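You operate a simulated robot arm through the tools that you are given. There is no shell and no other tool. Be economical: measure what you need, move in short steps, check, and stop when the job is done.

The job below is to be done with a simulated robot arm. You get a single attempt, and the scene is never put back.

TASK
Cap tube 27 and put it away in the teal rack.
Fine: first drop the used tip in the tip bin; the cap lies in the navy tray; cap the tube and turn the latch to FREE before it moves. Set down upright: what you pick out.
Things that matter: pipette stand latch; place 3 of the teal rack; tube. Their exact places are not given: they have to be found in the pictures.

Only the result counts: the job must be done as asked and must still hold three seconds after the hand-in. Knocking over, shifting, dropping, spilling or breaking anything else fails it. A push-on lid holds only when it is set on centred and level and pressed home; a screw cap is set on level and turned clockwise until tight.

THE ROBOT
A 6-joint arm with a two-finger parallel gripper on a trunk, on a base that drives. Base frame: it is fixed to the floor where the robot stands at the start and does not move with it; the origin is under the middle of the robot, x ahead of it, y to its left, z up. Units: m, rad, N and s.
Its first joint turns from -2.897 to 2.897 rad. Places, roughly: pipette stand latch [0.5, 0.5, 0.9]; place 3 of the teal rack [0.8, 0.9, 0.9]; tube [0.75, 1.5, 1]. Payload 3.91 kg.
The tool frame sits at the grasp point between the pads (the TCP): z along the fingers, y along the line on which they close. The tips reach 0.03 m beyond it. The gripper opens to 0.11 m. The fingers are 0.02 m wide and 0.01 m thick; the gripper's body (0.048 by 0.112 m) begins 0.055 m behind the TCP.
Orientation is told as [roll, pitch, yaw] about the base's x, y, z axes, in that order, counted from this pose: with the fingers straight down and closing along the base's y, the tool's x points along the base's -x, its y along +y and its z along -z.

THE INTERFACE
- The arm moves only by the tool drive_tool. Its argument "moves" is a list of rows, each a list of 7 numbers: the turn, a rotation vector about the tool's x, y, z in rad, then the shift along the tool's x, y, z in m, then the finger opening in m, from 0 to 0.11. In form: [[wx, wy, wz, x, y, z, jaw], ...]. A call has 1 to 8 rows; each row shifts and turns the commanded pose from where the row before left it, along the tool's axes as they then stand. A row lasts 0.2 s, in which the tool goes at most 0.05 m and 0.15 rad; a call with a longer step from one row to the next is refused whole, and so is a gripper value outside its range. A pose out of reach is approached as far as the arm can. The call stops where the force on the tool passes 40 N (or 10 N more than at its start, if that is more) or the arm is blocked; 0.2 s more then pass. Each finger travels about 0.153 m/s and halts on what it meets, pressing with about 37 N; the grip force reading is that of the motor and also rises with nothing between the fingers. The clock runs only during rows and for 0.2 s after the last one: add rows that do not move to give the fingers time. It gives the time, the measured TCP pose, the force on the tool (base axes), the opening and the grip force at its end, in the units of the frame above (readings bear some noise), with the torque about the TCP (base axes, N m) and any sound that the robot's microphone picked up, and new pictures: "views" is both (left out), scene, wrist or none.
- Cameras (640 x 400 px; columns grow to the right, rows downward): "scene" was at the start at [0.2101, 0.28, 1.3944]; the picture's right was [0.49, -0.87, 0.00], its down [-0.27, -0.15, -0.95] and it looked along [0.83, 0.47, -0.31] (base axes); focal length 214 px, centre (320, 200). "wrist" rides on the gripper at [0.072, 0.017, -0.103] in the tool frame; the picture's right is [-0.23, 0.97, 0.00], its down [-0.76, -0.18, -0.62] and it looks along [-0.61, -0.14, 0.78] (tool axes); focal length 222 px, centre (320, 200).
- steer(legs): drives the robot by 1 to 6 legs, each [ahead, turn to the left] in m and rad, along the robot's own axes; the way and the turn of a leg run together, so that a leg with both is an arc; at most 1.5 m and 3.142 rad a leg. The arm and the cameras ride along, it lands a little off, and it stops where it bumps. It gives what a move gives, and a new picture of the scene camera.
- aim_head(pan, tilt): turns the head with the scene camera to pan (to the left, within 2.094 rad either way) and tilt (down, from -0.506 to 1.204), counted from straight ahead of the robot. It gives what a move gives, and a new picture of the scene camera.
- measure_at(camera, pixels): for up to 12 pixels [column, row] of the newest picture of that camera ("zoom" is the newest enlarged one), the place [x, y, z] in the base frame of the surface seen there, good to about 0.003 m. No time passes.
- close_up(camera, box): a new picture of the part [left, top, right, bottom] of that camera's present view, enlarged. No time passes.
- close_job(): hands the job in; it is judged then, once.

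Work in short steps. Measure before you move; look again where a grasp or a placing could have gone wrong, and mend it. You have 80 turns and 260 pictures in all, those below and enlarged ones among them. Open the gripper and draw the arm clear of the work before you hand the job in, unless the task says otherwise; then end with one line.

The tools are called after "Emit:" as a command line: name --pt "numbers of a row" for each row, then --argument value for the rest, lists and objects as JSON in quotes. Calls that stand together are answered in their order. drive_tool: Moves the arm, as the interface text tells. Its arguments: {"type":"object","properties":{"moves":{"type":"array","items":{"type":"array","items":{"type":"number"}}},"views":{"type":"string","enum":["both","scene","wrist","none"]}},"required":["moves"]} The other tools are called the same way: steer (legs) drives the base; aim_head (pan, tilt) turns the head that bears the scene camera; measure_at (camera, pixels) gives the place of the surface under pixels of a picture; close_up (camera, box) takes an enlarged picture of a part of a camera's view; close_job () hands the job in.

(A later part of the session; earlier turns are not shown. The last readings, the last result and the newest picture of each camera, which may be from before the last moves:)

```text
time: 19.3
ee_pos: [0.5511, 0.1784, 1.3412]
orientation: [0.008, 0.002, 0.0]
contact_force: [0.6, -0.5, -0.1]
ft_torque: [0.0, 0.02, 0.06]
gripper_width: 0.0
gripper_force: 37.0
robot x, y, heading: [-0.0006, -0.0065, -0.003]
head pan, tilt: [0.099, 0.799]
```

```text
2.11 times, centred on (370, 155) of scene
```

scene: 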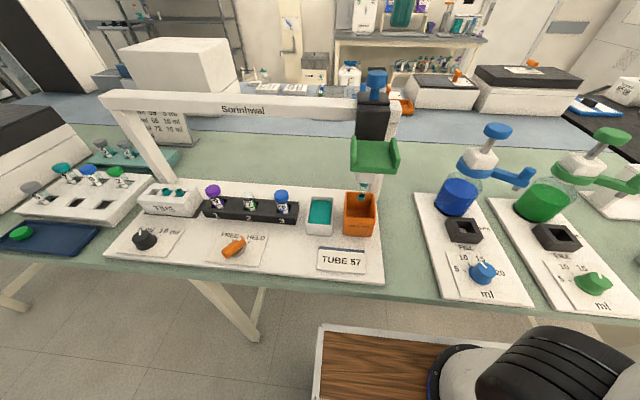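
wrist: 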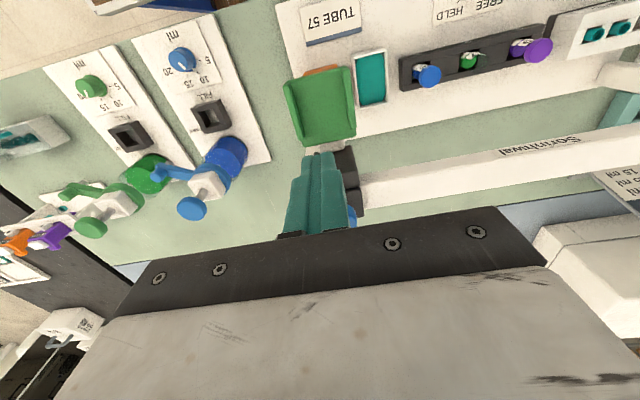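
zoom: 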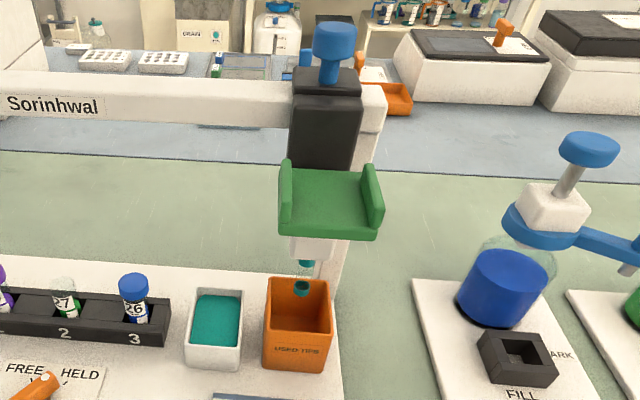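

It springs back up. I'll try the full downward stroke over the bin, pressing nearer the plate's front (x≈0.535) for clearance to the beam.

Emit:
drive_tool --pt "0 0 0 0.016 0.001 0.045 0.0" --pt "0 0 0 0 0 0.045 0.0" --pt "0 0 0 0 0 0.045 0.0" --pt "0 0 0 0 0 0.045 0.0" --pt "0 0 0 0 0 0.02 0.0" --pt "0 0 0 0 0 0.015 0.0" --pt "0 0 0 0 0 0.01 0.0" --views "scene"

Emit:
close_up --camera "scene" --box '[310, 60, 430, 250]'

```text
time: 20.9
ee_pos: [0.5337, 0.1845, 1.1144]
orientation: [0.009, 0.0, 0.0]
contact_force: [-4.1, 0.5, 5.1]
ft_torque: [0.02, 0.14, -0.03]
gripper_width: 0.0
gripper_force: 37.1
robot x, y, heading: [-0.0004, -0.0034, -0.0]
head pan, tilt: [0.099, 0.799]
```

scene: 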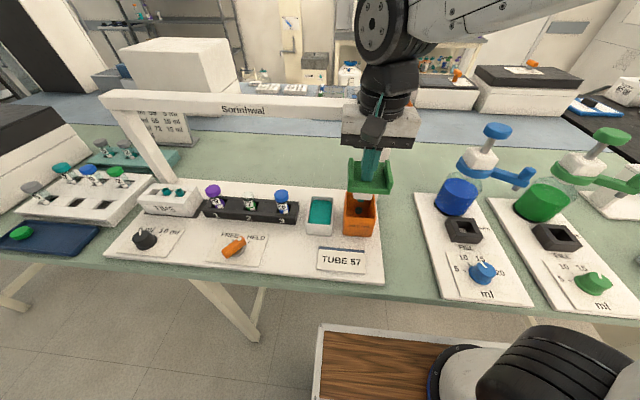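

```text
2.11 times, centred on (370, 155) of scene
```

zoom: 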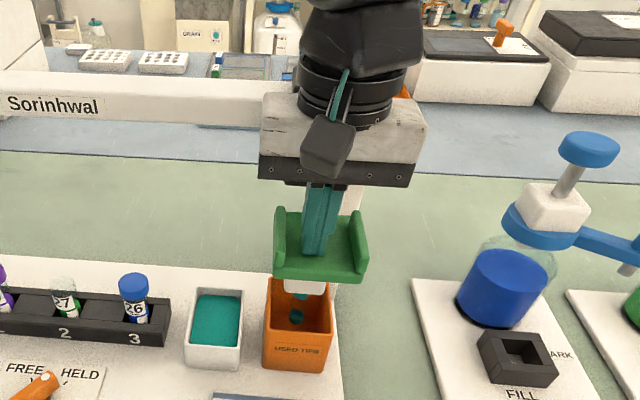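

Still easy. I continue down in small steps.

Emit:
drive_tool --pt "0 0 0 0 -0.002 0.005 0.0" --pt "0 0 0 0 0 0.005 0.0" --pt "0 0 0 0 0 0.005 0.0" --pt "0 0 0 0 0 0.005 0.0" --pt "0 0 0 0 0 0.005 0.0" --pt "0 0 0 0 0 0.003 0.0" --views "scene"

Emit:
close_up --camera "scene" --box '[310, 60, 430, 250]'

```text
time: 22.3
ee_pos: [0.5333, 0.1811, 1.0864]
orientation: [0.009, 0.0, -0.001]
contact_force: [3.8, -0.9, 6.5]
ft_torque: [-0.03, -0.06, 0.03]
gripper_width: 0.0001
gripper_force: 37.3
robot x, y, heading: [0.0008, -0.0021, -0.0]
head pan, tilt: [0.099, 0.799]
```

scene: 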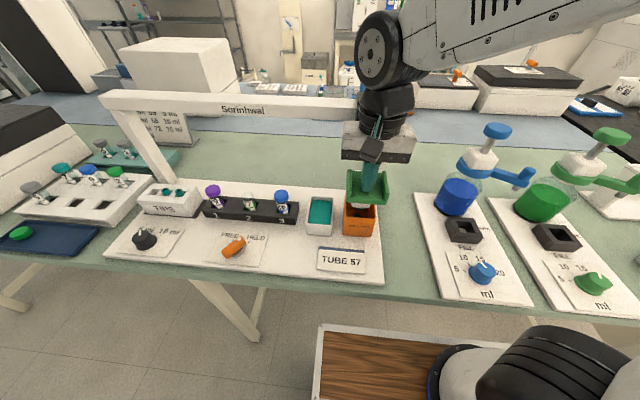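

```text
2.11 times, centred on (370, 155) of scene
```

zoom: 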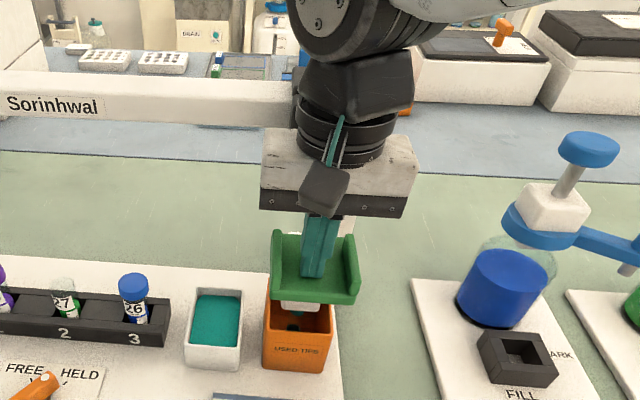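

Tip is near the bin floor; spring force 6.5 N. I press the remaining travel slowly until something resists.

Emit:
drive_tool --pt "0 0 0 0 0 0.003 0.0" --pt "0 0 0 0 0 0.003 0.0" --pt "0 0 0 0 0 0.003 0.0" --pt "0 0 0 0 0 0.003 0.0" --pt "0 0 0 0 0 0.003 0.0" --pt "0 0 0 0 0 0.003 0.0" --views "scene"

Emit:
close_up --camera "scene" --box '[310, 60, 430, 250]'

```text
time: 23.0
ee_pos: [0.5347, 0.1807, 1.0836]
orientation: [0.014, -0.004, 0.0]
contact_force: [-6.8, -3.9, 15.1]
ft_torque: [-0.14, 0.32, -0.04]
gripper_width: 0.0001
gripper_force: 36.8
robot x, y, heading: [0.0014, -0.0058, -0.002]
head pan, tilt: [0.099, 0.799]
stopped in row 3: the force on the tool passed its limit at 47 N (the readings are from after the stop); the commanded pose is now the measured one
```

scene: 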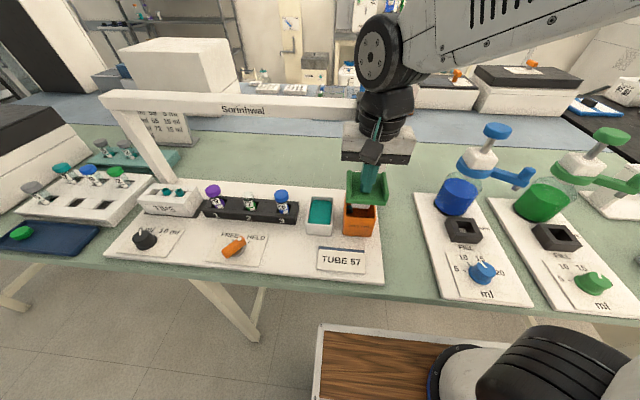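

```text
2.11 times, centred on (370, 155) of scene
```

zoom: 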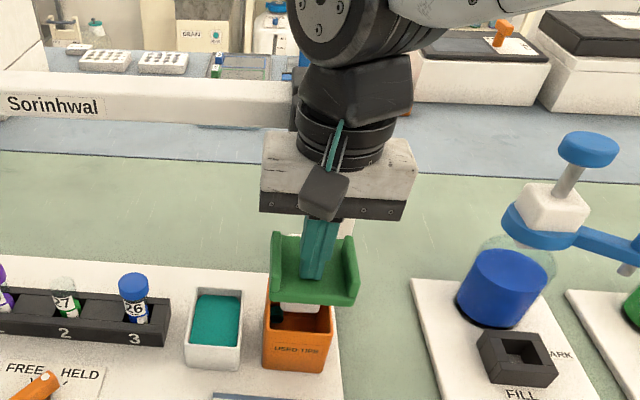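

End stop reached. I rise and look whether the tip came off.

Emit:
drive_tool --pt "0 0 0 0 0 -0.02 0.0" --pt "0 0 0 0 0 -0.025 0.0" --pt "0 0 0 0 0 -0.03 0.0" --pt "0 0 0 0 0 -0.03 0.0" --pt "0 0 0 0 0 -0.045 0.0" --pt "0 0 0 0 0 -0.045 0.0" --pt "0 0 0 0 0 -0.045 0.0" --views "scene"

Emit:
close_up --camera "scene" --box '[310, 60, 430, 250]'

```text
time: 24.6
ee_pos: [0.5352, 0.1787, 1.3246]
orientation: [0.012, -0.005, 0.001]
contact_force: [0.8, -0.4, -0.7]
ft_torque: [-0.01, 0.05, -0.01]
gripper_width: 0.0001
gripper_force: 36.8
robot x, y, heading: [0.0018, -0.0005, 0.002]
head pan, tilt: [0.099, 0.799]
```

scene: 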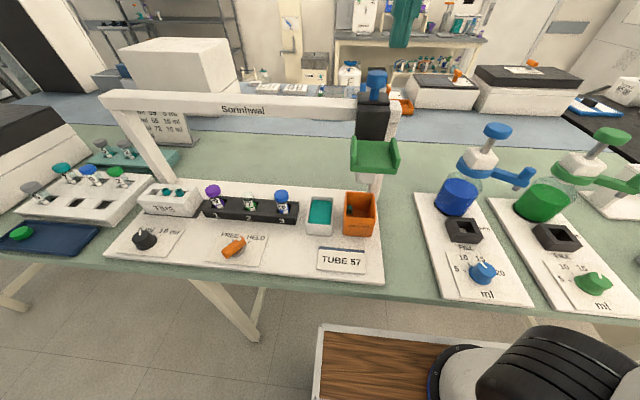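

```text
2.11 times, centred on (370, 155) of scene
```

zoom: 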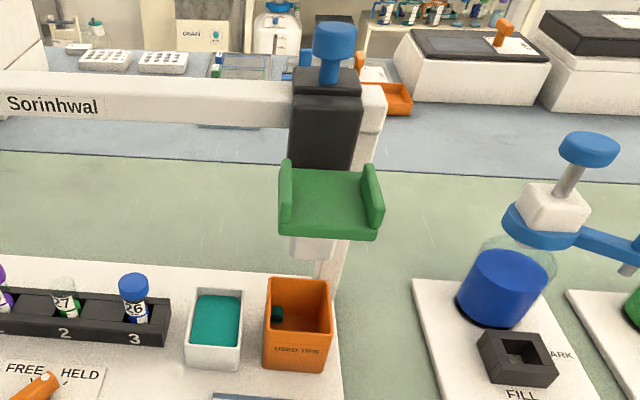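

The tip lies in the bin. Next I retract the arm and drive the robot along the bench to about y≈0.68 so that cap, tube and teal rack are all in reach.

Emit:
drive_tool --pt "0 0 0 0.04 0.0 -0.02 0.05" --pt "0 0 0 0.045 0 -0.015 0.11" --pt "0 0 0 0.045 0 -0.015 0.11" --pt "0 0 0 0.045 0 -0.015 0.11" --views "none"

Emit:
steer --legs '[[-0.25, 0], [0, 1.571], [0.68, 0], [0, -1.571], [0.15, 0]]'

```text
time: 25.6
ee_pos: [0.3622, 0.1771, 1.3893]
orientation: [0.011, -0.004, 0.0]
contact_force: [0.0, 0.0, 0.1]
ft_torque: [-0.07, 0.02, 0.0]
gripper_width: 0.1101
gripper_force: 0.0
robot x, y, heading: [-0.0028, -0.0036, 0.004]
head pan, tilt: [0.099, 0.799]
```

```text
time: 39.4
ee_pos: [0.2785, 0.8439, 1.3892]
orientation: [0.012, -0.002, -0.031]
contact_force: [-0.5, 0.1, -0.3]
ft_torque: [0.04, 0.04, 0.0]
gripper_width: 0.1098
gripper_force: 0.1
robot x, y, heading: [-0.085, 0.6768, -0.032]
head pan, tilt: [0.099, 0.799]
```

scene: 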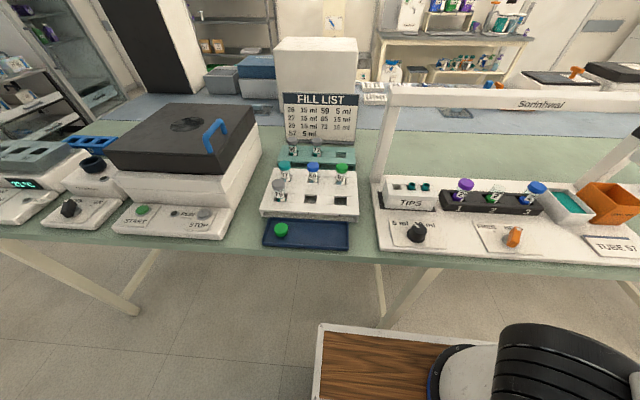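

Good position (−0.085, 0.677). I zoom on the racks, cap and fill list.

Emit:
close_up --camera "scene" --box '[250, 85, 370, 170]'

Emit:
close_up --camera "scene" --box '[250, 155, 370, 250]'

Emit:
measure_at --camera "scene" --pixels '[[281, 228], [275, 229], [287, 229], [294, 148], [318, 143], [346, 152], [346, 158], [282, 155], [290, 238], [493, 190], [493, 197], [465, 184]]'

```text
4.71 times, centred on (310, 128) of scene
```

zoom: 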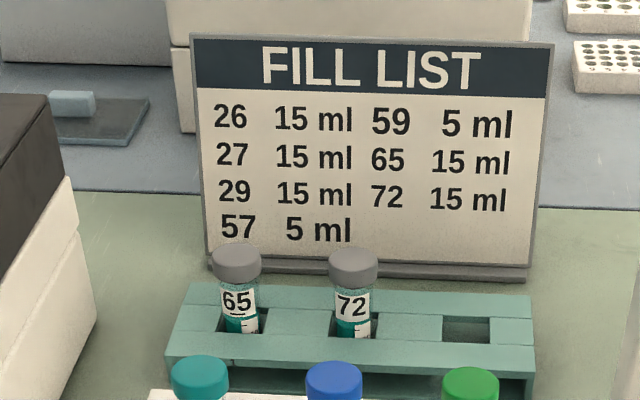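

```text
4.21 times, centred on (310, 202) of scene
```

zoom: 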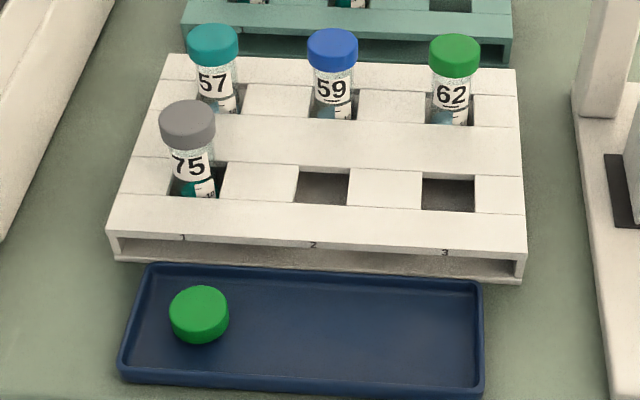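

```text
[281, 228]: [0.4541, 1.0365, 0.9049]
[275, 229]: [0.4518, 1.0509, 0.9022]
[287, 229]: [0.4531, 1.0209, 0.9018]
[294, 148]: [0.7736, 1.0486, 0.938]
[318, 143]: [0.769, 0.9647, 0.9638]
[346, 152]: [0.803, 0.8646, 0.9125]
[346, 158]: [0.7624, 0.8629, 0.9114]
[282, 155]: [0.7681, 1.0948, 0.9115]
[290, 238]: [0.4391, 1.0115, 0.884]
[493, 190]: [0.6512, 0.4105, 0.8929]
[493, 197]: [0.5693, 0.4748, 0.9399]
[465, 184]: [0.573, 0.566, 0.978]
```

The cap lies upright, centre (0.454, 1.036), z 0.884–0.905; teal place 3 (empty, right) is near (0.80,0.864). I straighten the tool and move above the cap.

Emit:
drive_tool --pt "0.012 0 -0.031 0 0 0.0 0.11" --pt "0 0 0 -0.03 0.032 0.02 0.11" --pt "0 0 0 -0.03 0.032 0.02 0.11" --pt "0 0 0 -0.03 0.032 0.02 0.08" --pt "0 0 0 -0.03 0.032 0.02 0.07" --pt "0 0 0 -0.03 0.032 0.02 0.06" --pt "0 0 0 -0.025 0.032 0.02 0.06" --views "wrist"

```text
time: 41.0
ee_pos: [0.4568, 1.0366, 1.2683]
orientation: [0.002, -0.007, 0.0]
contact_force: [-0.4, -0.5, 1.2]
ft_torque: [0.04, -0.05, 0.0]
gripper_width: 0.0599
gripper_force: 0.1
robot x, y, heading: [-0.0898, 0.6775, -0.031]
head pan, tilt: [0.099, 0.799]
```

wrist: 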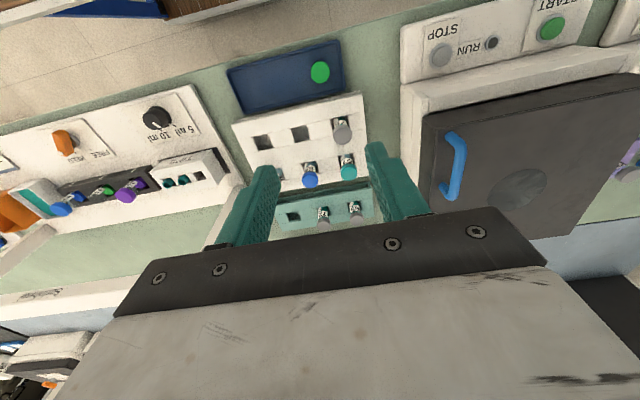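

I verify the cap position with the wrist camera and check the box clearance.

Emit:
measure_at --camera "wrist" --pixels '[[320, 72], [320, 64], [320, 80], [311, 72], [329, 72], [400, 60], [430, 150], [300, 100]]'

```text
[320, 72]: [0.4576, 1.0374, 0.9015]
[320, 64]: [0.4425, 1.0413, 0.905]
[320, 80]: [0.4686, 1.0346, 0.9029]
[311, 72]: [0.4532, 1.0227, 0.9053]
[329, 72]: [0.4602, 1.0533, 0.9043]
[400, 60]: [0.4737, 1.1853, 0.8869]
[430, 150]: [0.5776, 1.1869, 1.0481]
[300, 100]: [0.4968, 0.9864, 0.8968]
```

Cap centre ≈ (0.4565, 1.038), right below the TCP. I descend to z≈0.92 with the jaw at 0.07.

Emit:
drive_tool --pt "0 0.007 0 0 0.001 0.045 0.06" --pt "0 0 0 0 0 0.045 0.06" --pt "0 0 0 0 0 0.045 0.06" --pt "0 0 0 0 0 0.045 0.06" --pt "0 0 0 0 0 0.045 0.06" --pt "0 0 0 0 0 0.045 0.06" --pt "0 0 0 0 0 0.04 0.06" --views "both"

```text
time: 42.6
ee_pos: [0.454, 1.0378, 0.9594]
orientation: [-0.001, 0.001, 0.0]
contact_force: [-0.3, 0.6, 0.3]
ft_torque: [0.05, -0.01, -0.01]
gripper_width: 0.06
gripper_force: 0.1
robot x, y, heading: [-0.089, 0.6765, -0.032]
head pan, tilt: [0.099, 0.799]
```

scene: 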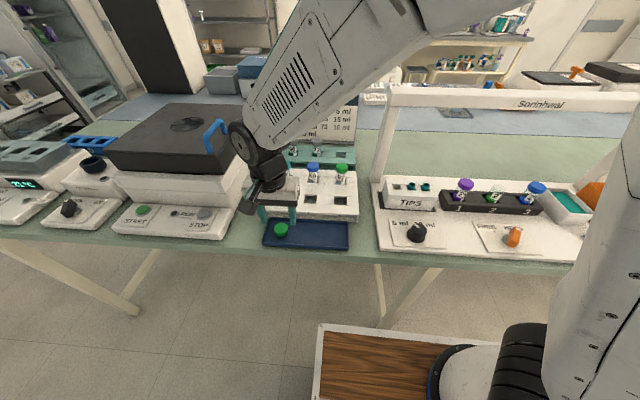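
wrist: 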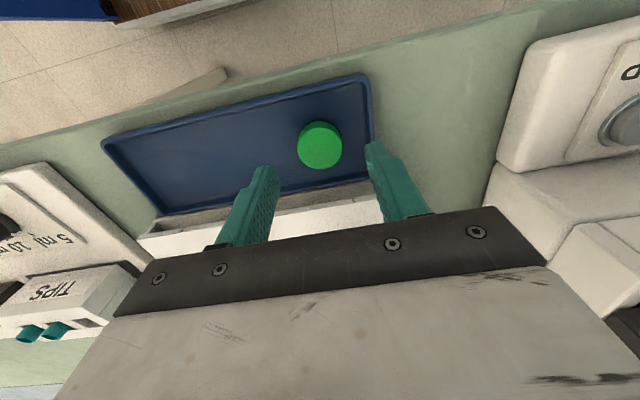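

I check where the tray's end wall lies relative to the left finger.

Emit:
measure_at --camera "wrist" --pixels '[[366, 90], [370, 110], [373, 135], [362, 110], [320, 145], [300, 140], [342, 145], [350, 120], [330, 100], [330, 190]]'

```text
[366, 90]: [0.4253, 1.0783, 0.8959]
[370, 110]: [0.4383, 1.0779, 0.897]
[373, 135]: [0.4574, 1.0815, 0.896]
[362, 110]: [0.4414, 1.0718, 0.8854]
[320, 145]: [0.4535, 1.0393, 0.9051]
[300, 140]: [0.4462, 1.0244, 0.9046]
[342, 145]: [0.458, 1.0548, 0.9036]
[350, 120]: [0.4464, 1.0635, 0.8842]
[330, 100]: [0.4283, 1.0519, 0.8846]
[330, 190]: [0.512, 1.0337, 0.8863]
```

The wall's inner face is at y≈1.076, so I narrow the jaw to 0.044, centre on y≈1.0395 and descend to z≈0.92, then close.

Emit:
drive_tool --pt "0 0 0 0.0 0.0013 0.0 0.044" --pt "0 0 0 0 0 0.02 0.044" --pt "0 0 0 0 0 0.015 0.044" --pt "0 0 0 0 0 0.0045 0.044" --pt "0 0 0 0 0 0.0 0.02" --pt "0 0 0 0 0 0.0 0.02" --views "wrist"

```text
time: 44.0
ee_pos: [0.4542, 1.0389, 0.919]
orientation: [0.0, 0.003, -0.001]
contact_force: [-0.2, 0.9, 1.5]
ft_torque: [0.01, -0.02, -0.02]
gripper_width: 0.0275
gripper_force: 37.4
robot x, y, heading: [-0.0876, 0.6767, -0.03]
head pan, tilt: [0.099, 0.799]
```

wrist: 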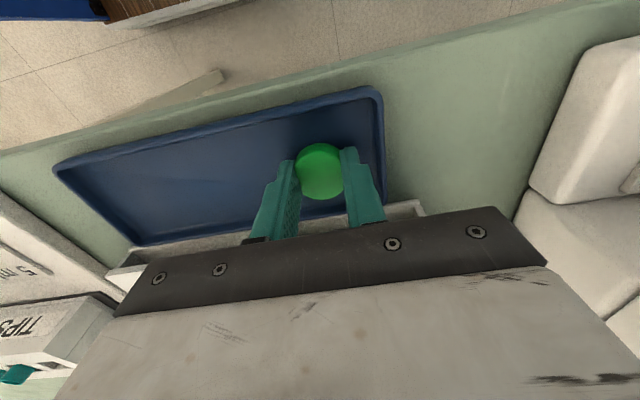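

Gripped at 0.0275. I check the cap's centre relative to the TCP, then lift.

Emit:
close_up --camera "wrist" --box '[260, 110, 380, 230]'

Emit:
measure_at --camera "wrist" --pixels '[[320, 146], [320, 171], [320, 195], [300, 171], [341, 171], [320, 182], [320, 155]]'

Emit:
drive_tool --pt "0 0 0 0 0 -0.02 0.02" --pt "0 0 0 0 0 -0.045 0.02" --pt "0 0 0 0 0 -0.045 0.02" --pt "0 0 0 0 0 -0.045 0.02" --pt "0 0 0 0 0 -0.045 0.02" --views "wrist"

```text
3.33 times, centred on (320, 170) of wrist
```

zoom: 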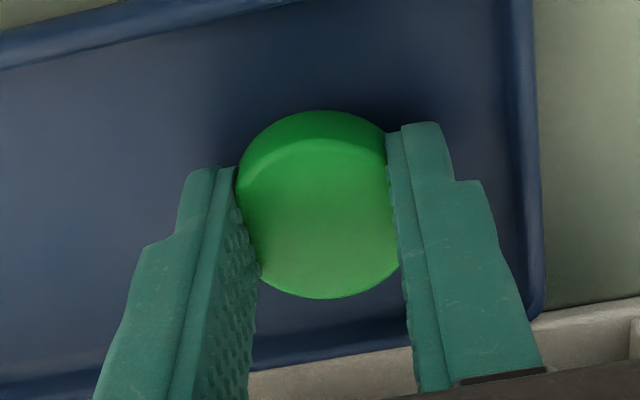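

```text
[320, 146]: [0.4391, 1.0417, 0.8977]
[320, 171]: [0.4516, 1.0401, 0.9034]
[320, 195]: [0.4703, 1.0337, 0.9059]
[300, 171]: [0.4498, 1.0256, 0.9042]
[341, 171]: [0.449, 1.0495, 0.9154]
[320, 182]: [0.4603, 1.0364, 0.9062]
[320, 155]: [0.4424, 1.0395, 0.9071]
```

```text
time: 45.2
ee_pos: [0.456, 1.0381, 1.1157]
orientation: [-0.001, 0.004, 0.0]
contact_force: [-0.2, -1.1, 0.2]
ft_torque: [-0.04, 0.03, -0.02]
gripper_width: 0.0271
gripper_force: 37.6
robot x, y, heading: [-0.0923, 0.6799, -0.029]
head pan, tilt: [0.099, 0.799]
```

wrist: 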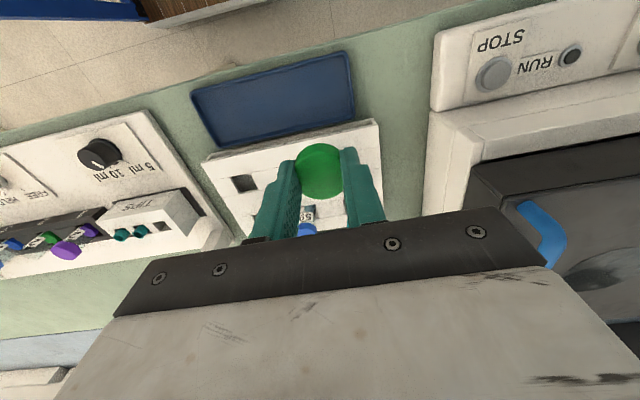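

The cap is held. I carry it along the bench front to the height of tube 27.

Emit:
drive_tool --pt "0 0 0 0 -0.045 0 0.02" --pt "0 0 0 0 -0.048 0 0.02" --pt "0 0 0 0 -0.048 0 0.02" --pt "0 0 0 0 -0.048 0 0.02" --pt "0 0 0 0 -0.048 0 0.02" --pt "0 0 0 0 -0.048 0 0.02" --pt "0 0 0 0 -0.048 0 0.02" --pt "0 0 0 0 -0.048 0 0.02" --views "none"

Emit:
drive_tool --pt "0 0 0 0 -0.045 0 0.02" --pt "0 0 0 0 -0.048 0 0.02" --pt "0 0 0 0 -0.045 0 0.02" --pt "0 0 0 0 -0.045 0 0.02" --views "both"

```text
time: 47.0
ee_pos: [0.4595, 0.6565, 1.1208]
orientation: [0.0, 0.002, -0.001]
contact_force: [0.3, -0.2, -0.5]
ft_torque: [0.0, 0.01, 0.0]
gripper_width: 0.0272
gripper_force: 37.0
robot x, y, heading: [-0.0902, 0.6741, -0.03]
head pan, tilt: [0.099, 0.799]
```

```text
time: 48.0
ee_pos: [0.4571, 0.4737, 1.1206]
orientation: [-0.001, 0.002, 0.0]
contact_force: [0.2, 0.9, -0.5]
ft_torque: [-0.07, -0.03, 0.01]
gripper_width: 0.0273
gripper_force: 37.6
robot x, y, heading: [-0.0893, 0.6789, -0.031]
head pan, tilt: [0.099, 0.799]
```

scene: 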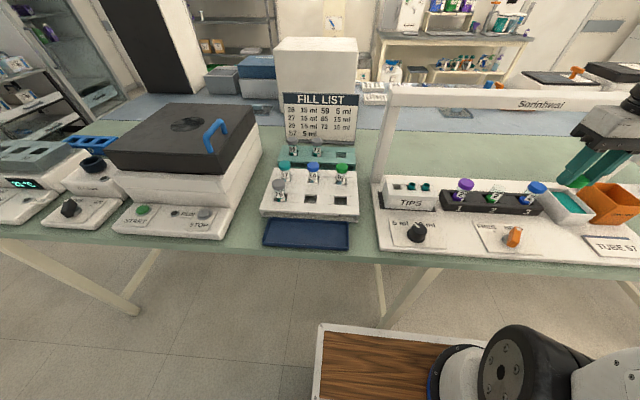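
wrist: 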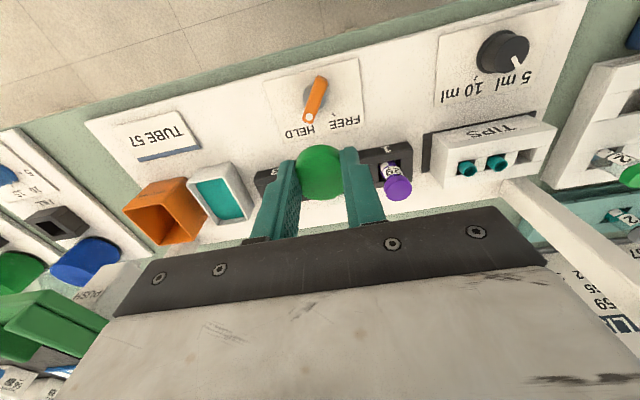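

I turn the head towards tube 27 for an accurate look at its rim.

Emit:
aim_head --pan -0.75 --tilt 0.6

Emit:
close_up --camera "scene" --box '[240, 150, 400, 250]'

```text
time: 49.2
ee_pos: [0.4565, 0.4736, 1.1211]
orientation: [-0.002, 0.005, -0.001]
contact_force: [0.5, 0.0, -0.1]
ft_torque: [0.0, 0.0, 0.03]
gripper_width: 0.0274
gripper_force: 37.2
robot x, y, heading: [-0.0881, 0.6784, -0.028]
head pan, tilt: [-0.75, 0.6]
```

scene: 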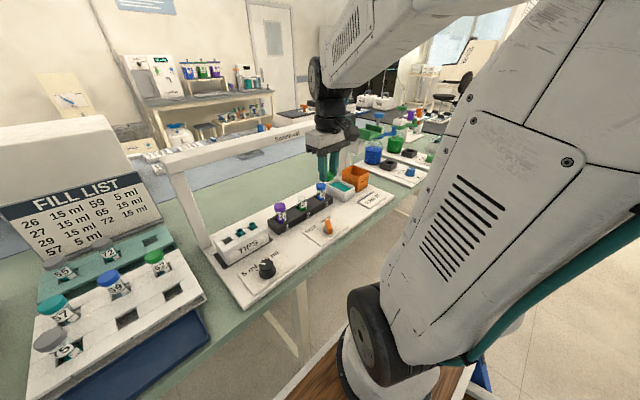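

```text
4.00 times, centred on (320, 200) of scene
```

zoom: 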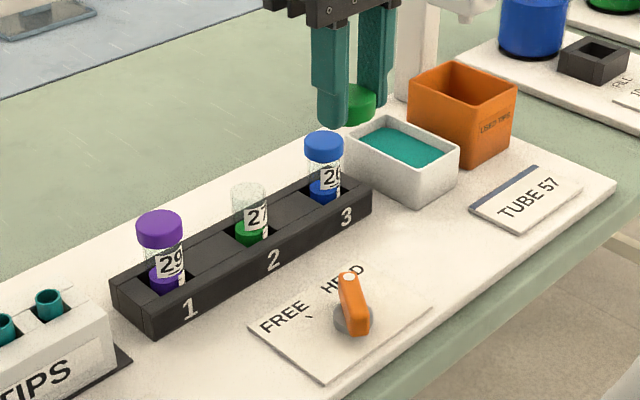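

Emit:
close_up --camera "scene" --box '[285, 185, 325, 215]'

Emit:
close_up --camera "wrist" --box '[240, 60, 440, 220]'

```text
13.33 times, centred on (305, 200) of scene
```

zoom: 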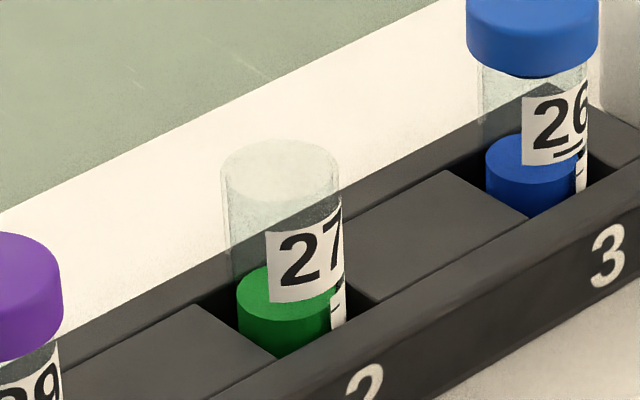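

```text
2.50 times, centred on (340, 140) of wrist
```

zoom: 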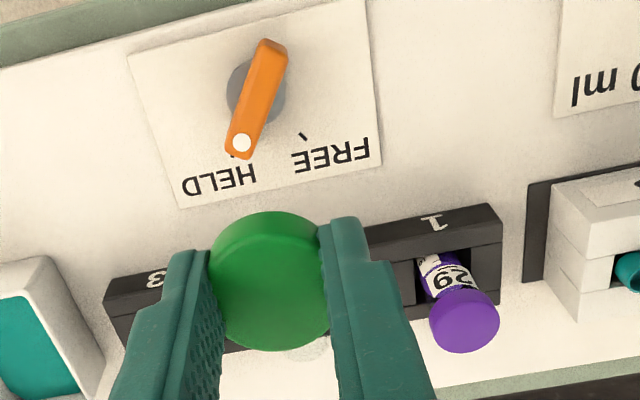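

The tube is smooth-walled with no visible thread. I measure neighbouring cap tops and the tube's label to get its centre, since the rim is transparent.

Emit:
measure_at --camera "scene" --pixels '[[280, 205.5], [280, 204], [320.7, 184.5], [320.7, 183.5], [302.6, 195.3], [306, 201], [302.5, 204], [300, 206.5], [299.3, 197], [306.3, 197]]'

Emit:
close_up --camera "scene" --box '[265, 175, 335, 220]'

Emit:
measure_at --camera "zoom" --pixels '[[140, 250], [140, 275], [140, 300], [108, 265], [172, 265], [510, 70], [510, 95], [478, 85], [540, 85], [345, 265], [330, 235], [375, 245]]'

```text
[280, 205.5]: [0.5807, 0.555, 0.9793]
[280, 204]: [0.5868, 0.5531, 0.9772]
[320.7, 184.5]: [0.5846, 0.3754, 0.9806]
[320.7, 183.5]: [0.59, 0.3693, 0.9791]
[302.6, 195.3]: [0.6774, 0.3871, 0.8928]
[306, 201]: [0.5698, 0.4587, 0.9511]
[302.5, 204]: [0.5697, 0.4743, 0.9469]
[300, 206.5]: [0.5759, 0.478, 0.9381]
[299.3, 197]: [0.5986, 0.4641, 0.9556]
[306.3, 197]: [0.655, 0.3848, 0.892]
```

```text
8.89 times, centred on (300, 198) of scene
```

zoom: 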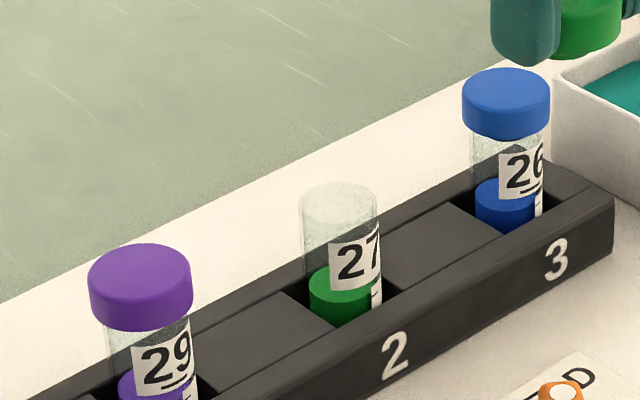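

```text
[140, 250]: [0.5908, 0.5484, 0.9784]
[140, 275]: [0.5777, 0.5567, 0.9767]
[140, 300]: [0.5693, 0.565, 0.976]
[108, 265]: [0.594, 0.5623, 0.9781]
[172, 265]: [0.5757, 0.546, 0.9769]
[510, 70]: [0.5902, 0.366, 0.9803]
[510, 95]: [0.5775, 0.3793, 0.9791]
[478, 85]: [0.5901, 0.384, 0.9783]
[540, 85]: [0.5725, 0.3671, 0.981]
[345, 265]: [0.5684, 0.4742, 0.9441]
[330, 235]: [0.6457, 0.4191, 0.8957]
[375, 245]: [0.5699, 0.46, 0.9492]
```

Estimated tube 27 centre ≈ (0.5815, 0.466); seated cap top should be z≈0.980. I move above it and stop at z≈1.05 to check.

Emit:
drive_tool --pt "0 0.005 0 -0.042 -0.0026 0 0.02" --pt "0 0 0 -0.042 -0.0026 0 0.02" --pt "0 0 0 -0.041 -0.0025 0 0.02" --pt "0 0 0 0 0 0.04 0.02" --pt "0 0 0 0 0 0.03 0.02" --views "both"

Emit:
close_up --camera "scene" --box '[265, 165, 335, 220]'

Emit:
close_up --camera "wrist" --box '[240, 90, 400, 230]'

```text
time: 50.4
ee_pos: [0.5775, 0.4672, 1.0496]
orientation: [0.0, 0.008, 0.0]
contact_force: [0.0, -0.2, -0.2]
ft_torque: [0.0, -0.04, 0.02]
gripper_width: 0.0273
gripper_force: 37.3
robot x, y, heading: [-0.0856, 0.6739, -0.033]
head pan, tilt: [-0.75, 0.6]
```

scene: 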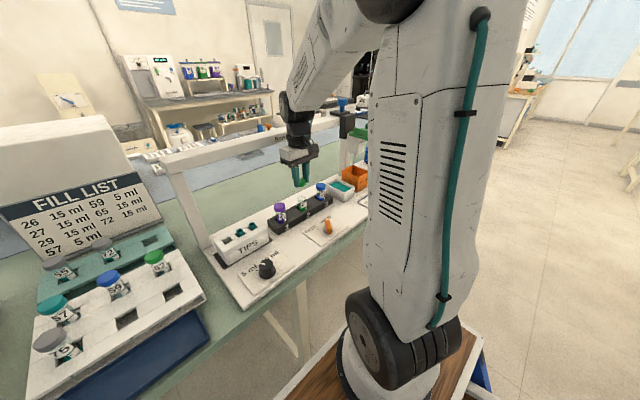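
wrist: 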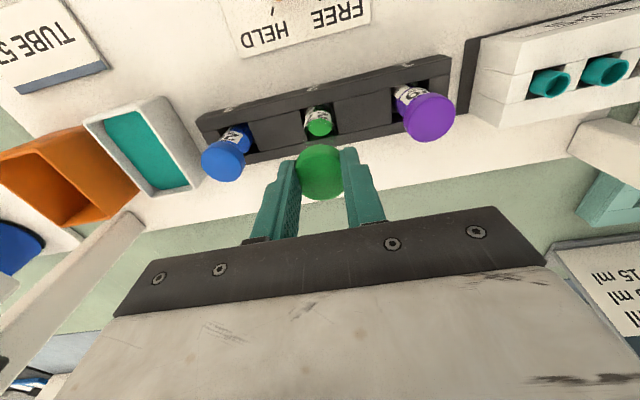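

```text
7.27 times, centred on (300, 192) of scene
```

zoom: 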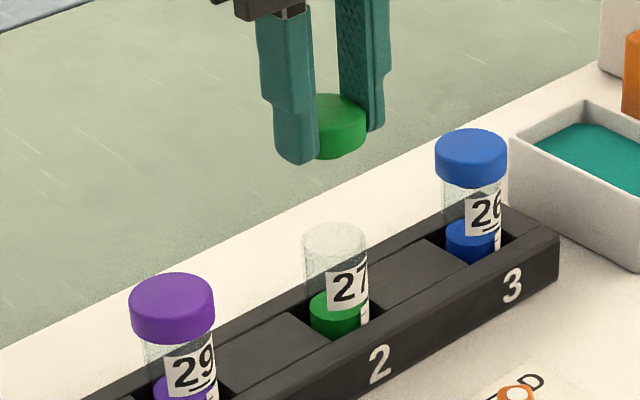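

```text
2.86 times, centred on (320, 160) of wrist
```

zoom: 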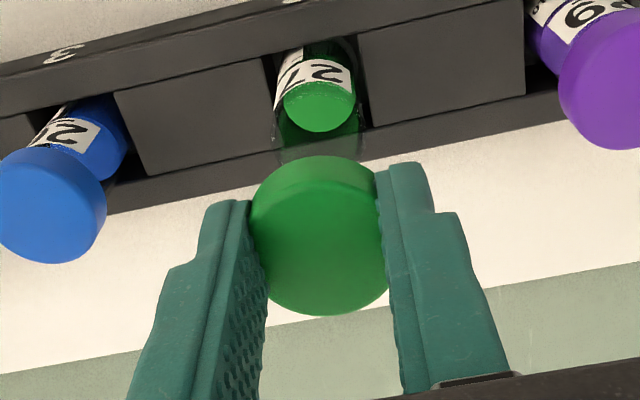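

I measure the held cap's top face and the liquid disc in tube 27 in the same wrist view to compare their centres.

Emit:
measure_at --camera "zoom" --pixels '[[320, 305], [320, 250], [320, 205], [320, 190], [285, 250], [365, 250], [319, 105], [295, 105], [345, 105], [319, 88], [319, 125], [318, 155]]'

Emit:
close_up --camera "scene" --box '[275, 165, 325, 210]'

```text
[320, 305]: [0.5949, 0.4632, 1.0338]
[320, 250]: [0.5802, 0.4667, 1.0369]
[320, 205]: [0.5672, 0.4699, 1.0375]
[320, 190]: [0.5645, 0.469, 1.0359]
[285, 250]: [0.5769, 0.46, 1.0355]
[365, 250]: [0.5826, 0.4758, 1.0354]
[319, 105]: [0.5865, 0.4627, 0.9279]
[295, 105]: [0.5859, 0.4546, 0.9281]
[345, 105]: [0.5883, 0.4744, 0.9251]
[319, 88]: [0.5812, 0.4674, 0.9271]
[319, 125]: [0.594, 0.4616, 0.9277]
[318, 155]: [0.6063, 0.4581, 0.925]
```

```text
8.89 times, centred on (300, 188) of scene
```

zoom: 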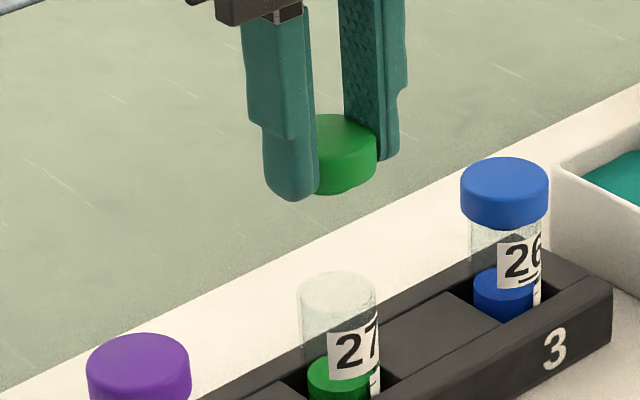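

The centres agree to within ~3 mm. I lower to just above the rim (TCP z≈1.018) and compare again.

Emit:
drive_tool --pt "0 0.007 0 0 0 0.016 0.02" --pt "0 0 0 0 0 0.014 0.02" --pt "0 0 0 0 0 0 0.02" --views "both"

Emit:
close_up --camera "scene" --box '[285, 180, 317, 200]'

Emit:
close_up --camera "wrist" --box '[256, 110, 384, 190]'

```text
time: 51.2
ee_pos: [0.5784, 0.4663, 1.0208]
orientation: [0.0, 0.017, -0.001]
contact_force: [0.3, -0.5, 0.2]
ft_torque: [0.03, 0.0, 0.0]
gripper_width: 0.027
gripper_force: 36.8
robot x, y, heading: [-0.0882, 0.6755, -0.029]
head pan, tilt: [-0.75, 0.6]
```

scene: 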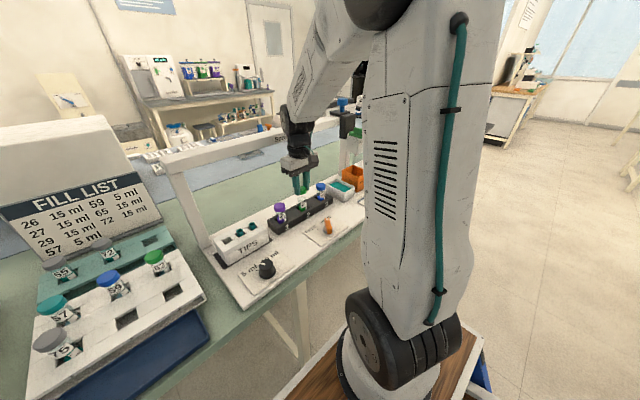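
wrist: 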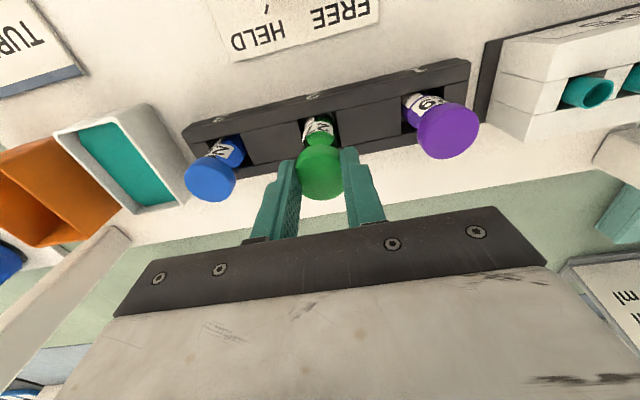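

```text
16.00 times, centred on (301, 190) of scene
```

zoom: 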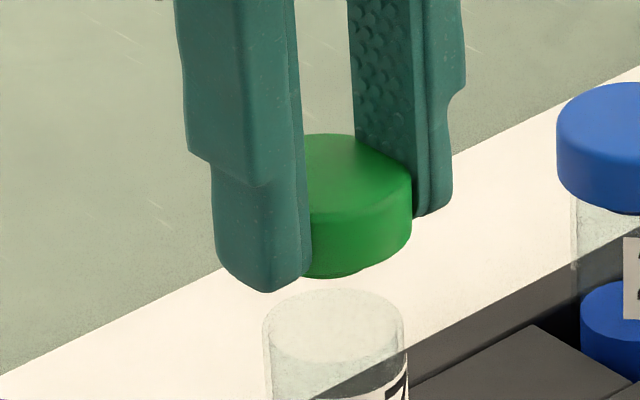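

```text
5.00 times, centred on (320, 150) of wrist
```

zoom: 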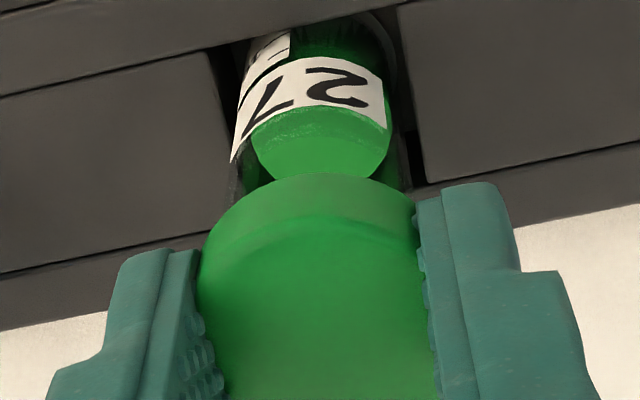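

I get a better fix by measuring neighbouring caps (26 and 29) and the held cap all in the wrist view; tube 27 is midway between the neighbours.

Emit:
close_up --camera "wrist" --box '[170, 90, 490, 220]'

Emit:
measure_at --camera "wrist" --pixels '[[187, 180], [233, 180], [209, 164], [209, 198], [210, 181], [421, 131], [477, 131], [449, 110], [449, 155], [449, 132], [320, 172], [320, 196]]'

```text
2.00 times, centred on (330, 155) of wrist
```

zoom: 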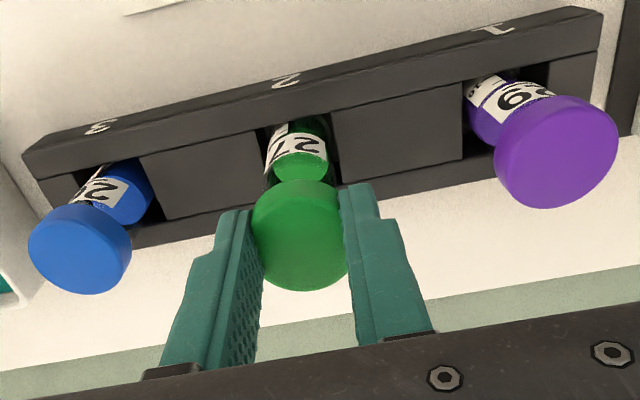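

```text
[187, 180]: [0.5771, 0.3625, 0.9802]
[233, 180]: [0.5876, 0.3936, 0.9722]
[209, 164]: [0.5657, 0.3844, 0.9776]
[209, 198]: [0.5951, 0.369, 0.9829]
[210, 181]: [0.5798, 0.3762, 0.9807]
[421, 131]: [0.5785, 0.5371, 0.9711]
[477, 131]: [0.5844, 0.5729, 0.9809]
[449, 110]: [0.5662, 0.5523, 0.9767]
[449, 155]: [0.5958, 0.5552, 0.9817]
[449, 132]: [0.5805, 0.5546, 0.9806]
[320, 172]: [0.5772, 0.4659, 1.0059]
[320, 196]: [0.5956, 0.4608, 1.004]
```

The best estimate: the cap sits ~1 mm off; I correct (−1.5 mm x, +0.8 mm y), level the pitch (−0.017), and look once more.

Emit:
drive_tool --pt "0 -0.017 0 0.0015 0.0008 0 0.02" --pt "0 0 0 0 0 0.005 0.02" --pt "0 0 0 0 0 0 0.02" --views "wrist"

Emit:
close_up --camera "scene" --box '[285, 180, 317, 200]'

Emit:
close_up --camera "wrist" --box '[256, 110, 384, 190]'

```text
time: 52.0
ee_pos: [0.577, 0.4677, 1.0146]
orientation: [-0.001, -0.001, -0.001]
contact_force: [-0.1, -1.1, -0.1]
ft_torque: [-0.03, -0.03, -0.01]
gripper_width: 0.0269
gripper_force: 36.8
robot x, y, heading: [-0.0884, 0.6743, -0.032]
head pan, tilt: [-0.75, 0.6]
```

wrist: 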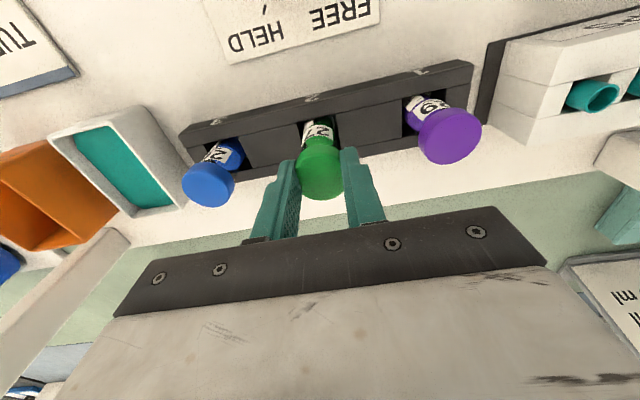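

```text
16.00 times, centred on (301, 190) of scene
```

zoom: 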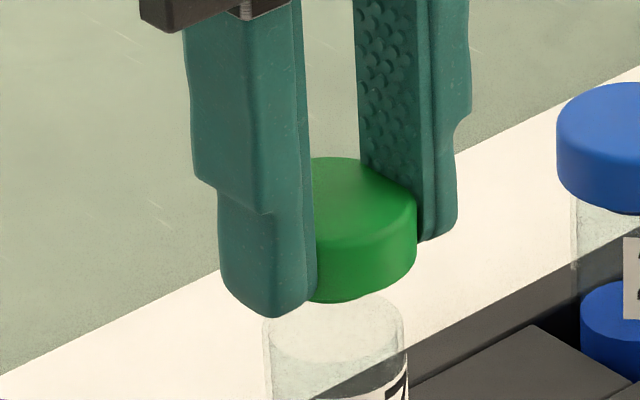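

```text
5.00 times, centred on (320, 150) of wrist
```

zoom: 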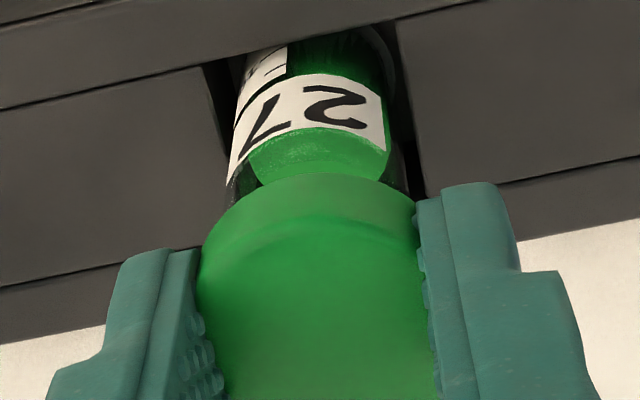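

Cap right edge (417) now exceeds the tube's (403) by the same margin as on tube 26. I lower onto the rim in small steps.

Emit:
drive_tool --pt "0 0 0 0 0 0.003 0.02" --pt "0 0 0 0 0 0.003 0.02" --pt "0 0 0 0 0 0.003 0.02" --pt "0 0 0 0 0 0.003 0.02" --pt "0 0 0 0 0 0.002 0.02" --views "none"

Emit:
close_up --camera "scene" --box '[285, 180, 317, 200]'

```text
time: 53.2
ee_pos: [0.5775, 0.4675, 1.0009]
orientation: [-0.001, -0.001, 0.0]
contact_force: [-0.1, 0.1, 0.6]
ft_torque: [-0.03, 0.01, 0.06]
gripper_width: 0.0274
gripper_force: 37.0
robot x, y, heading: [-0.0853, 0.6739, -0.03]
head pan, tilt: [-0.75, 0.6]
```

```text
16.00 times, centred on (301, 190) of scene
```

zoom: 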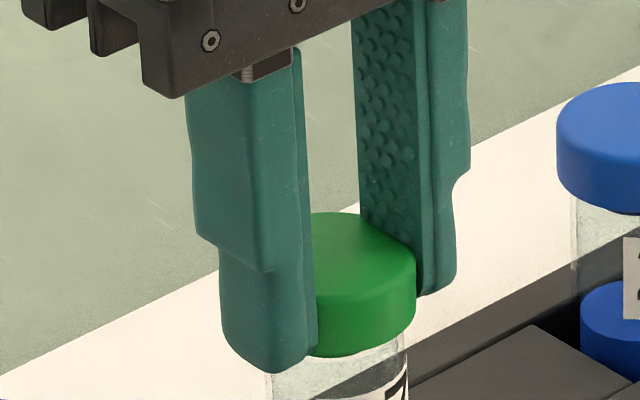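

The cap is sliding over the rim with no side force. I continue pressing down.

Emit:
drive_tool --pt "0 0 0 0 0 0.002 0.02" --pt "0 0 0 0 0 0.002 0.02" --pt "0 0 0 0 0 0.002 0.02" --pt "0 0 0 0 0 0.002 0.02" --pt "0 0 0 0 0 0.002 0.02" --pt "0 0 0 0 0 0.002 0.02" --views "none"

Emit:
close_up --camera "scene" --box '[285, 180, 325, 205]'

```text
time: 54.2
ee_pos: [0.5792, 0.4664, 0.9952]
orientation: [-0.002, -0.01, 0.0]
contact_force: [-3.8, 1.4, 10.5]
ft_torque: [0.0, 0.14, 0.0]
gripper_width: 0.0275
gripper_force: 37.3
robot x, y, heading: [-0.0886, 0.6769, -0.033]
head pan, tilt: [-0.75, 0.6]
stopped in row 4: the force on the tool passed its limit at 44 N (the readings are from after the stop); the commanded pose is now the measured one
```

```text
16.00 times, centred on (305, 192) of scene
```

zoom: 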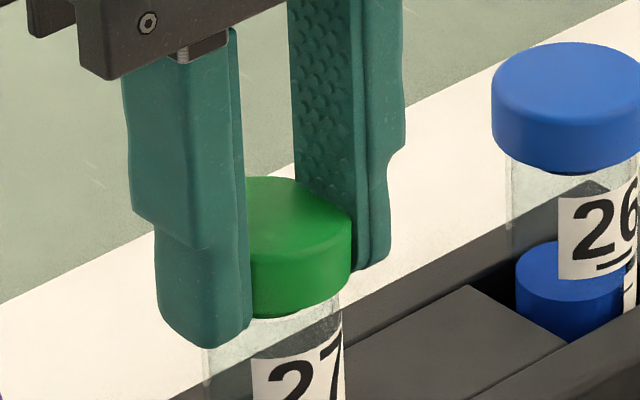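

Stopped at 44 N with TCP 0.995, about where a seated cap is predicted. I measure the cap's top height against cap 26, and cap-to-label gaps.

Emit:
measure_at --camera "zoom" --pixels '[[290, 205], [270, 195], [320, 220], [570, 70], [540, 75], [600, 100], [262, 365], [330, 330], [565, 205], [610, 190], [290, 310], [580, 165]]'

Emit:
drive_tool --pt "0 0 0 0 0 0.0 0.02" --views "wrist"

Emit:
close_up --camera "wrist" --box '[170, 90, 490, 220]'

```text
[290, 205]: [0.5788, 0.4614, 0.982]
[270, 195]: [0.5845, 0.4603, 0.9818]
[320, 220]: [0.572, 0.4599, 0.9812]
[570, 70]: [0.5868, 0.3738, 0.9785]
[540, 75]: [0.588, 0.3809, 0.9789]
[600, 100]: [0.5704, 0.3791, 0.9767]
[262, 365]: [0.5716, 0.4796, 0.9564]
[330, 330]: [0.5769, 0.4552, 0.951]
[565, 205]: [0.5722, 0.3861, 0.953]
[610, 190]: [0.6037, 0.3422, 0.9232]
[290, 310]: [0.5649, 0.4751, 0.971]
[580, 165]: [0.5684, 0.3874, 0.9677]
```

```text
time: 54.6
ee_pos: [0.5793, 0.4674, 0.9958]
orientation: [-0.004, -0.008, -0.002]
contact_force: [-1.4, 0.4, 14.6]
ft_torque: [-0.05, 0.1, -0.05]
gripper_width: 0.0272
gripper_force: 36.4
robot x, y, heading: [-0.0884, 0.6819, -0.029]
head pan, tilt: [-0.75, 0.6]
```

wrist: 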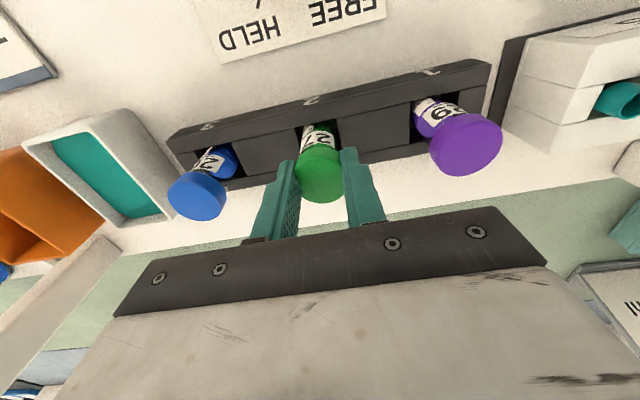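

```text
2.00 times, centred on (330, 155) of wrist
```

zoom: 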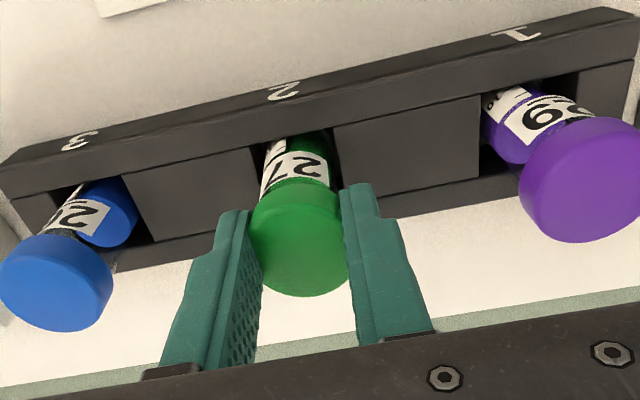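

Its top is ~3–4 mm higher than neighbours', so it likely needs screwing (the latch HELD stops the tube turning). I turn clockwise (+ about the tool's z) with light downward following.

Emit:
drive_tool --pt "0 0 0.12 0 0 0.0003 0.02" --pt "0 0 0.12 0 0 0.0003 0.02" --pt "0 0 0.12 0 0 0.0003 0.02" --pt "0 0 0.12 0 0 0.0003 0.02" --pt "0 0 0.12 0 0 0.0003 0.02" --pt "0 0 0.12 0 0 0.0003 0.02" --views "none"

Emit:
close_up --camera "scene" --box '[285, 180, 325, 205]'

```text
time: 56.0
ee_pos: [0.5798, 0.4677, 0.9919]
orientation: [0.001, -0.004, -0.721]
contact_force: [12.0, 16.9, -3.8]
ft_torque: [0.5, -0.25, 0.28]
gripper_width: 0.0296
gripper_force: 36.9
robot x, y, heading: [-0.0885, 0.6774, -0.029]
head pan, tilt: [-0.75, 0.6]
```

```text
16.00 times, centred on (305, 192) of scene
```

zoom: 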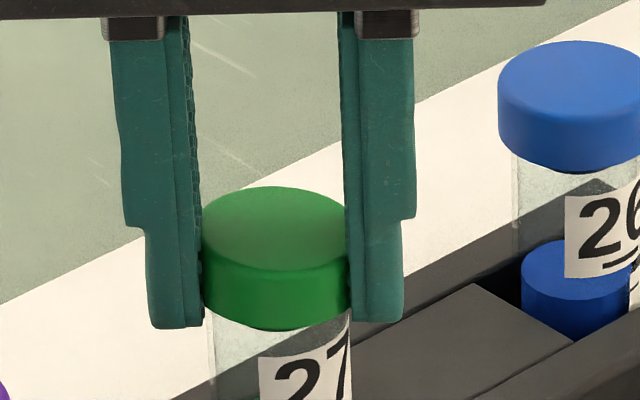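

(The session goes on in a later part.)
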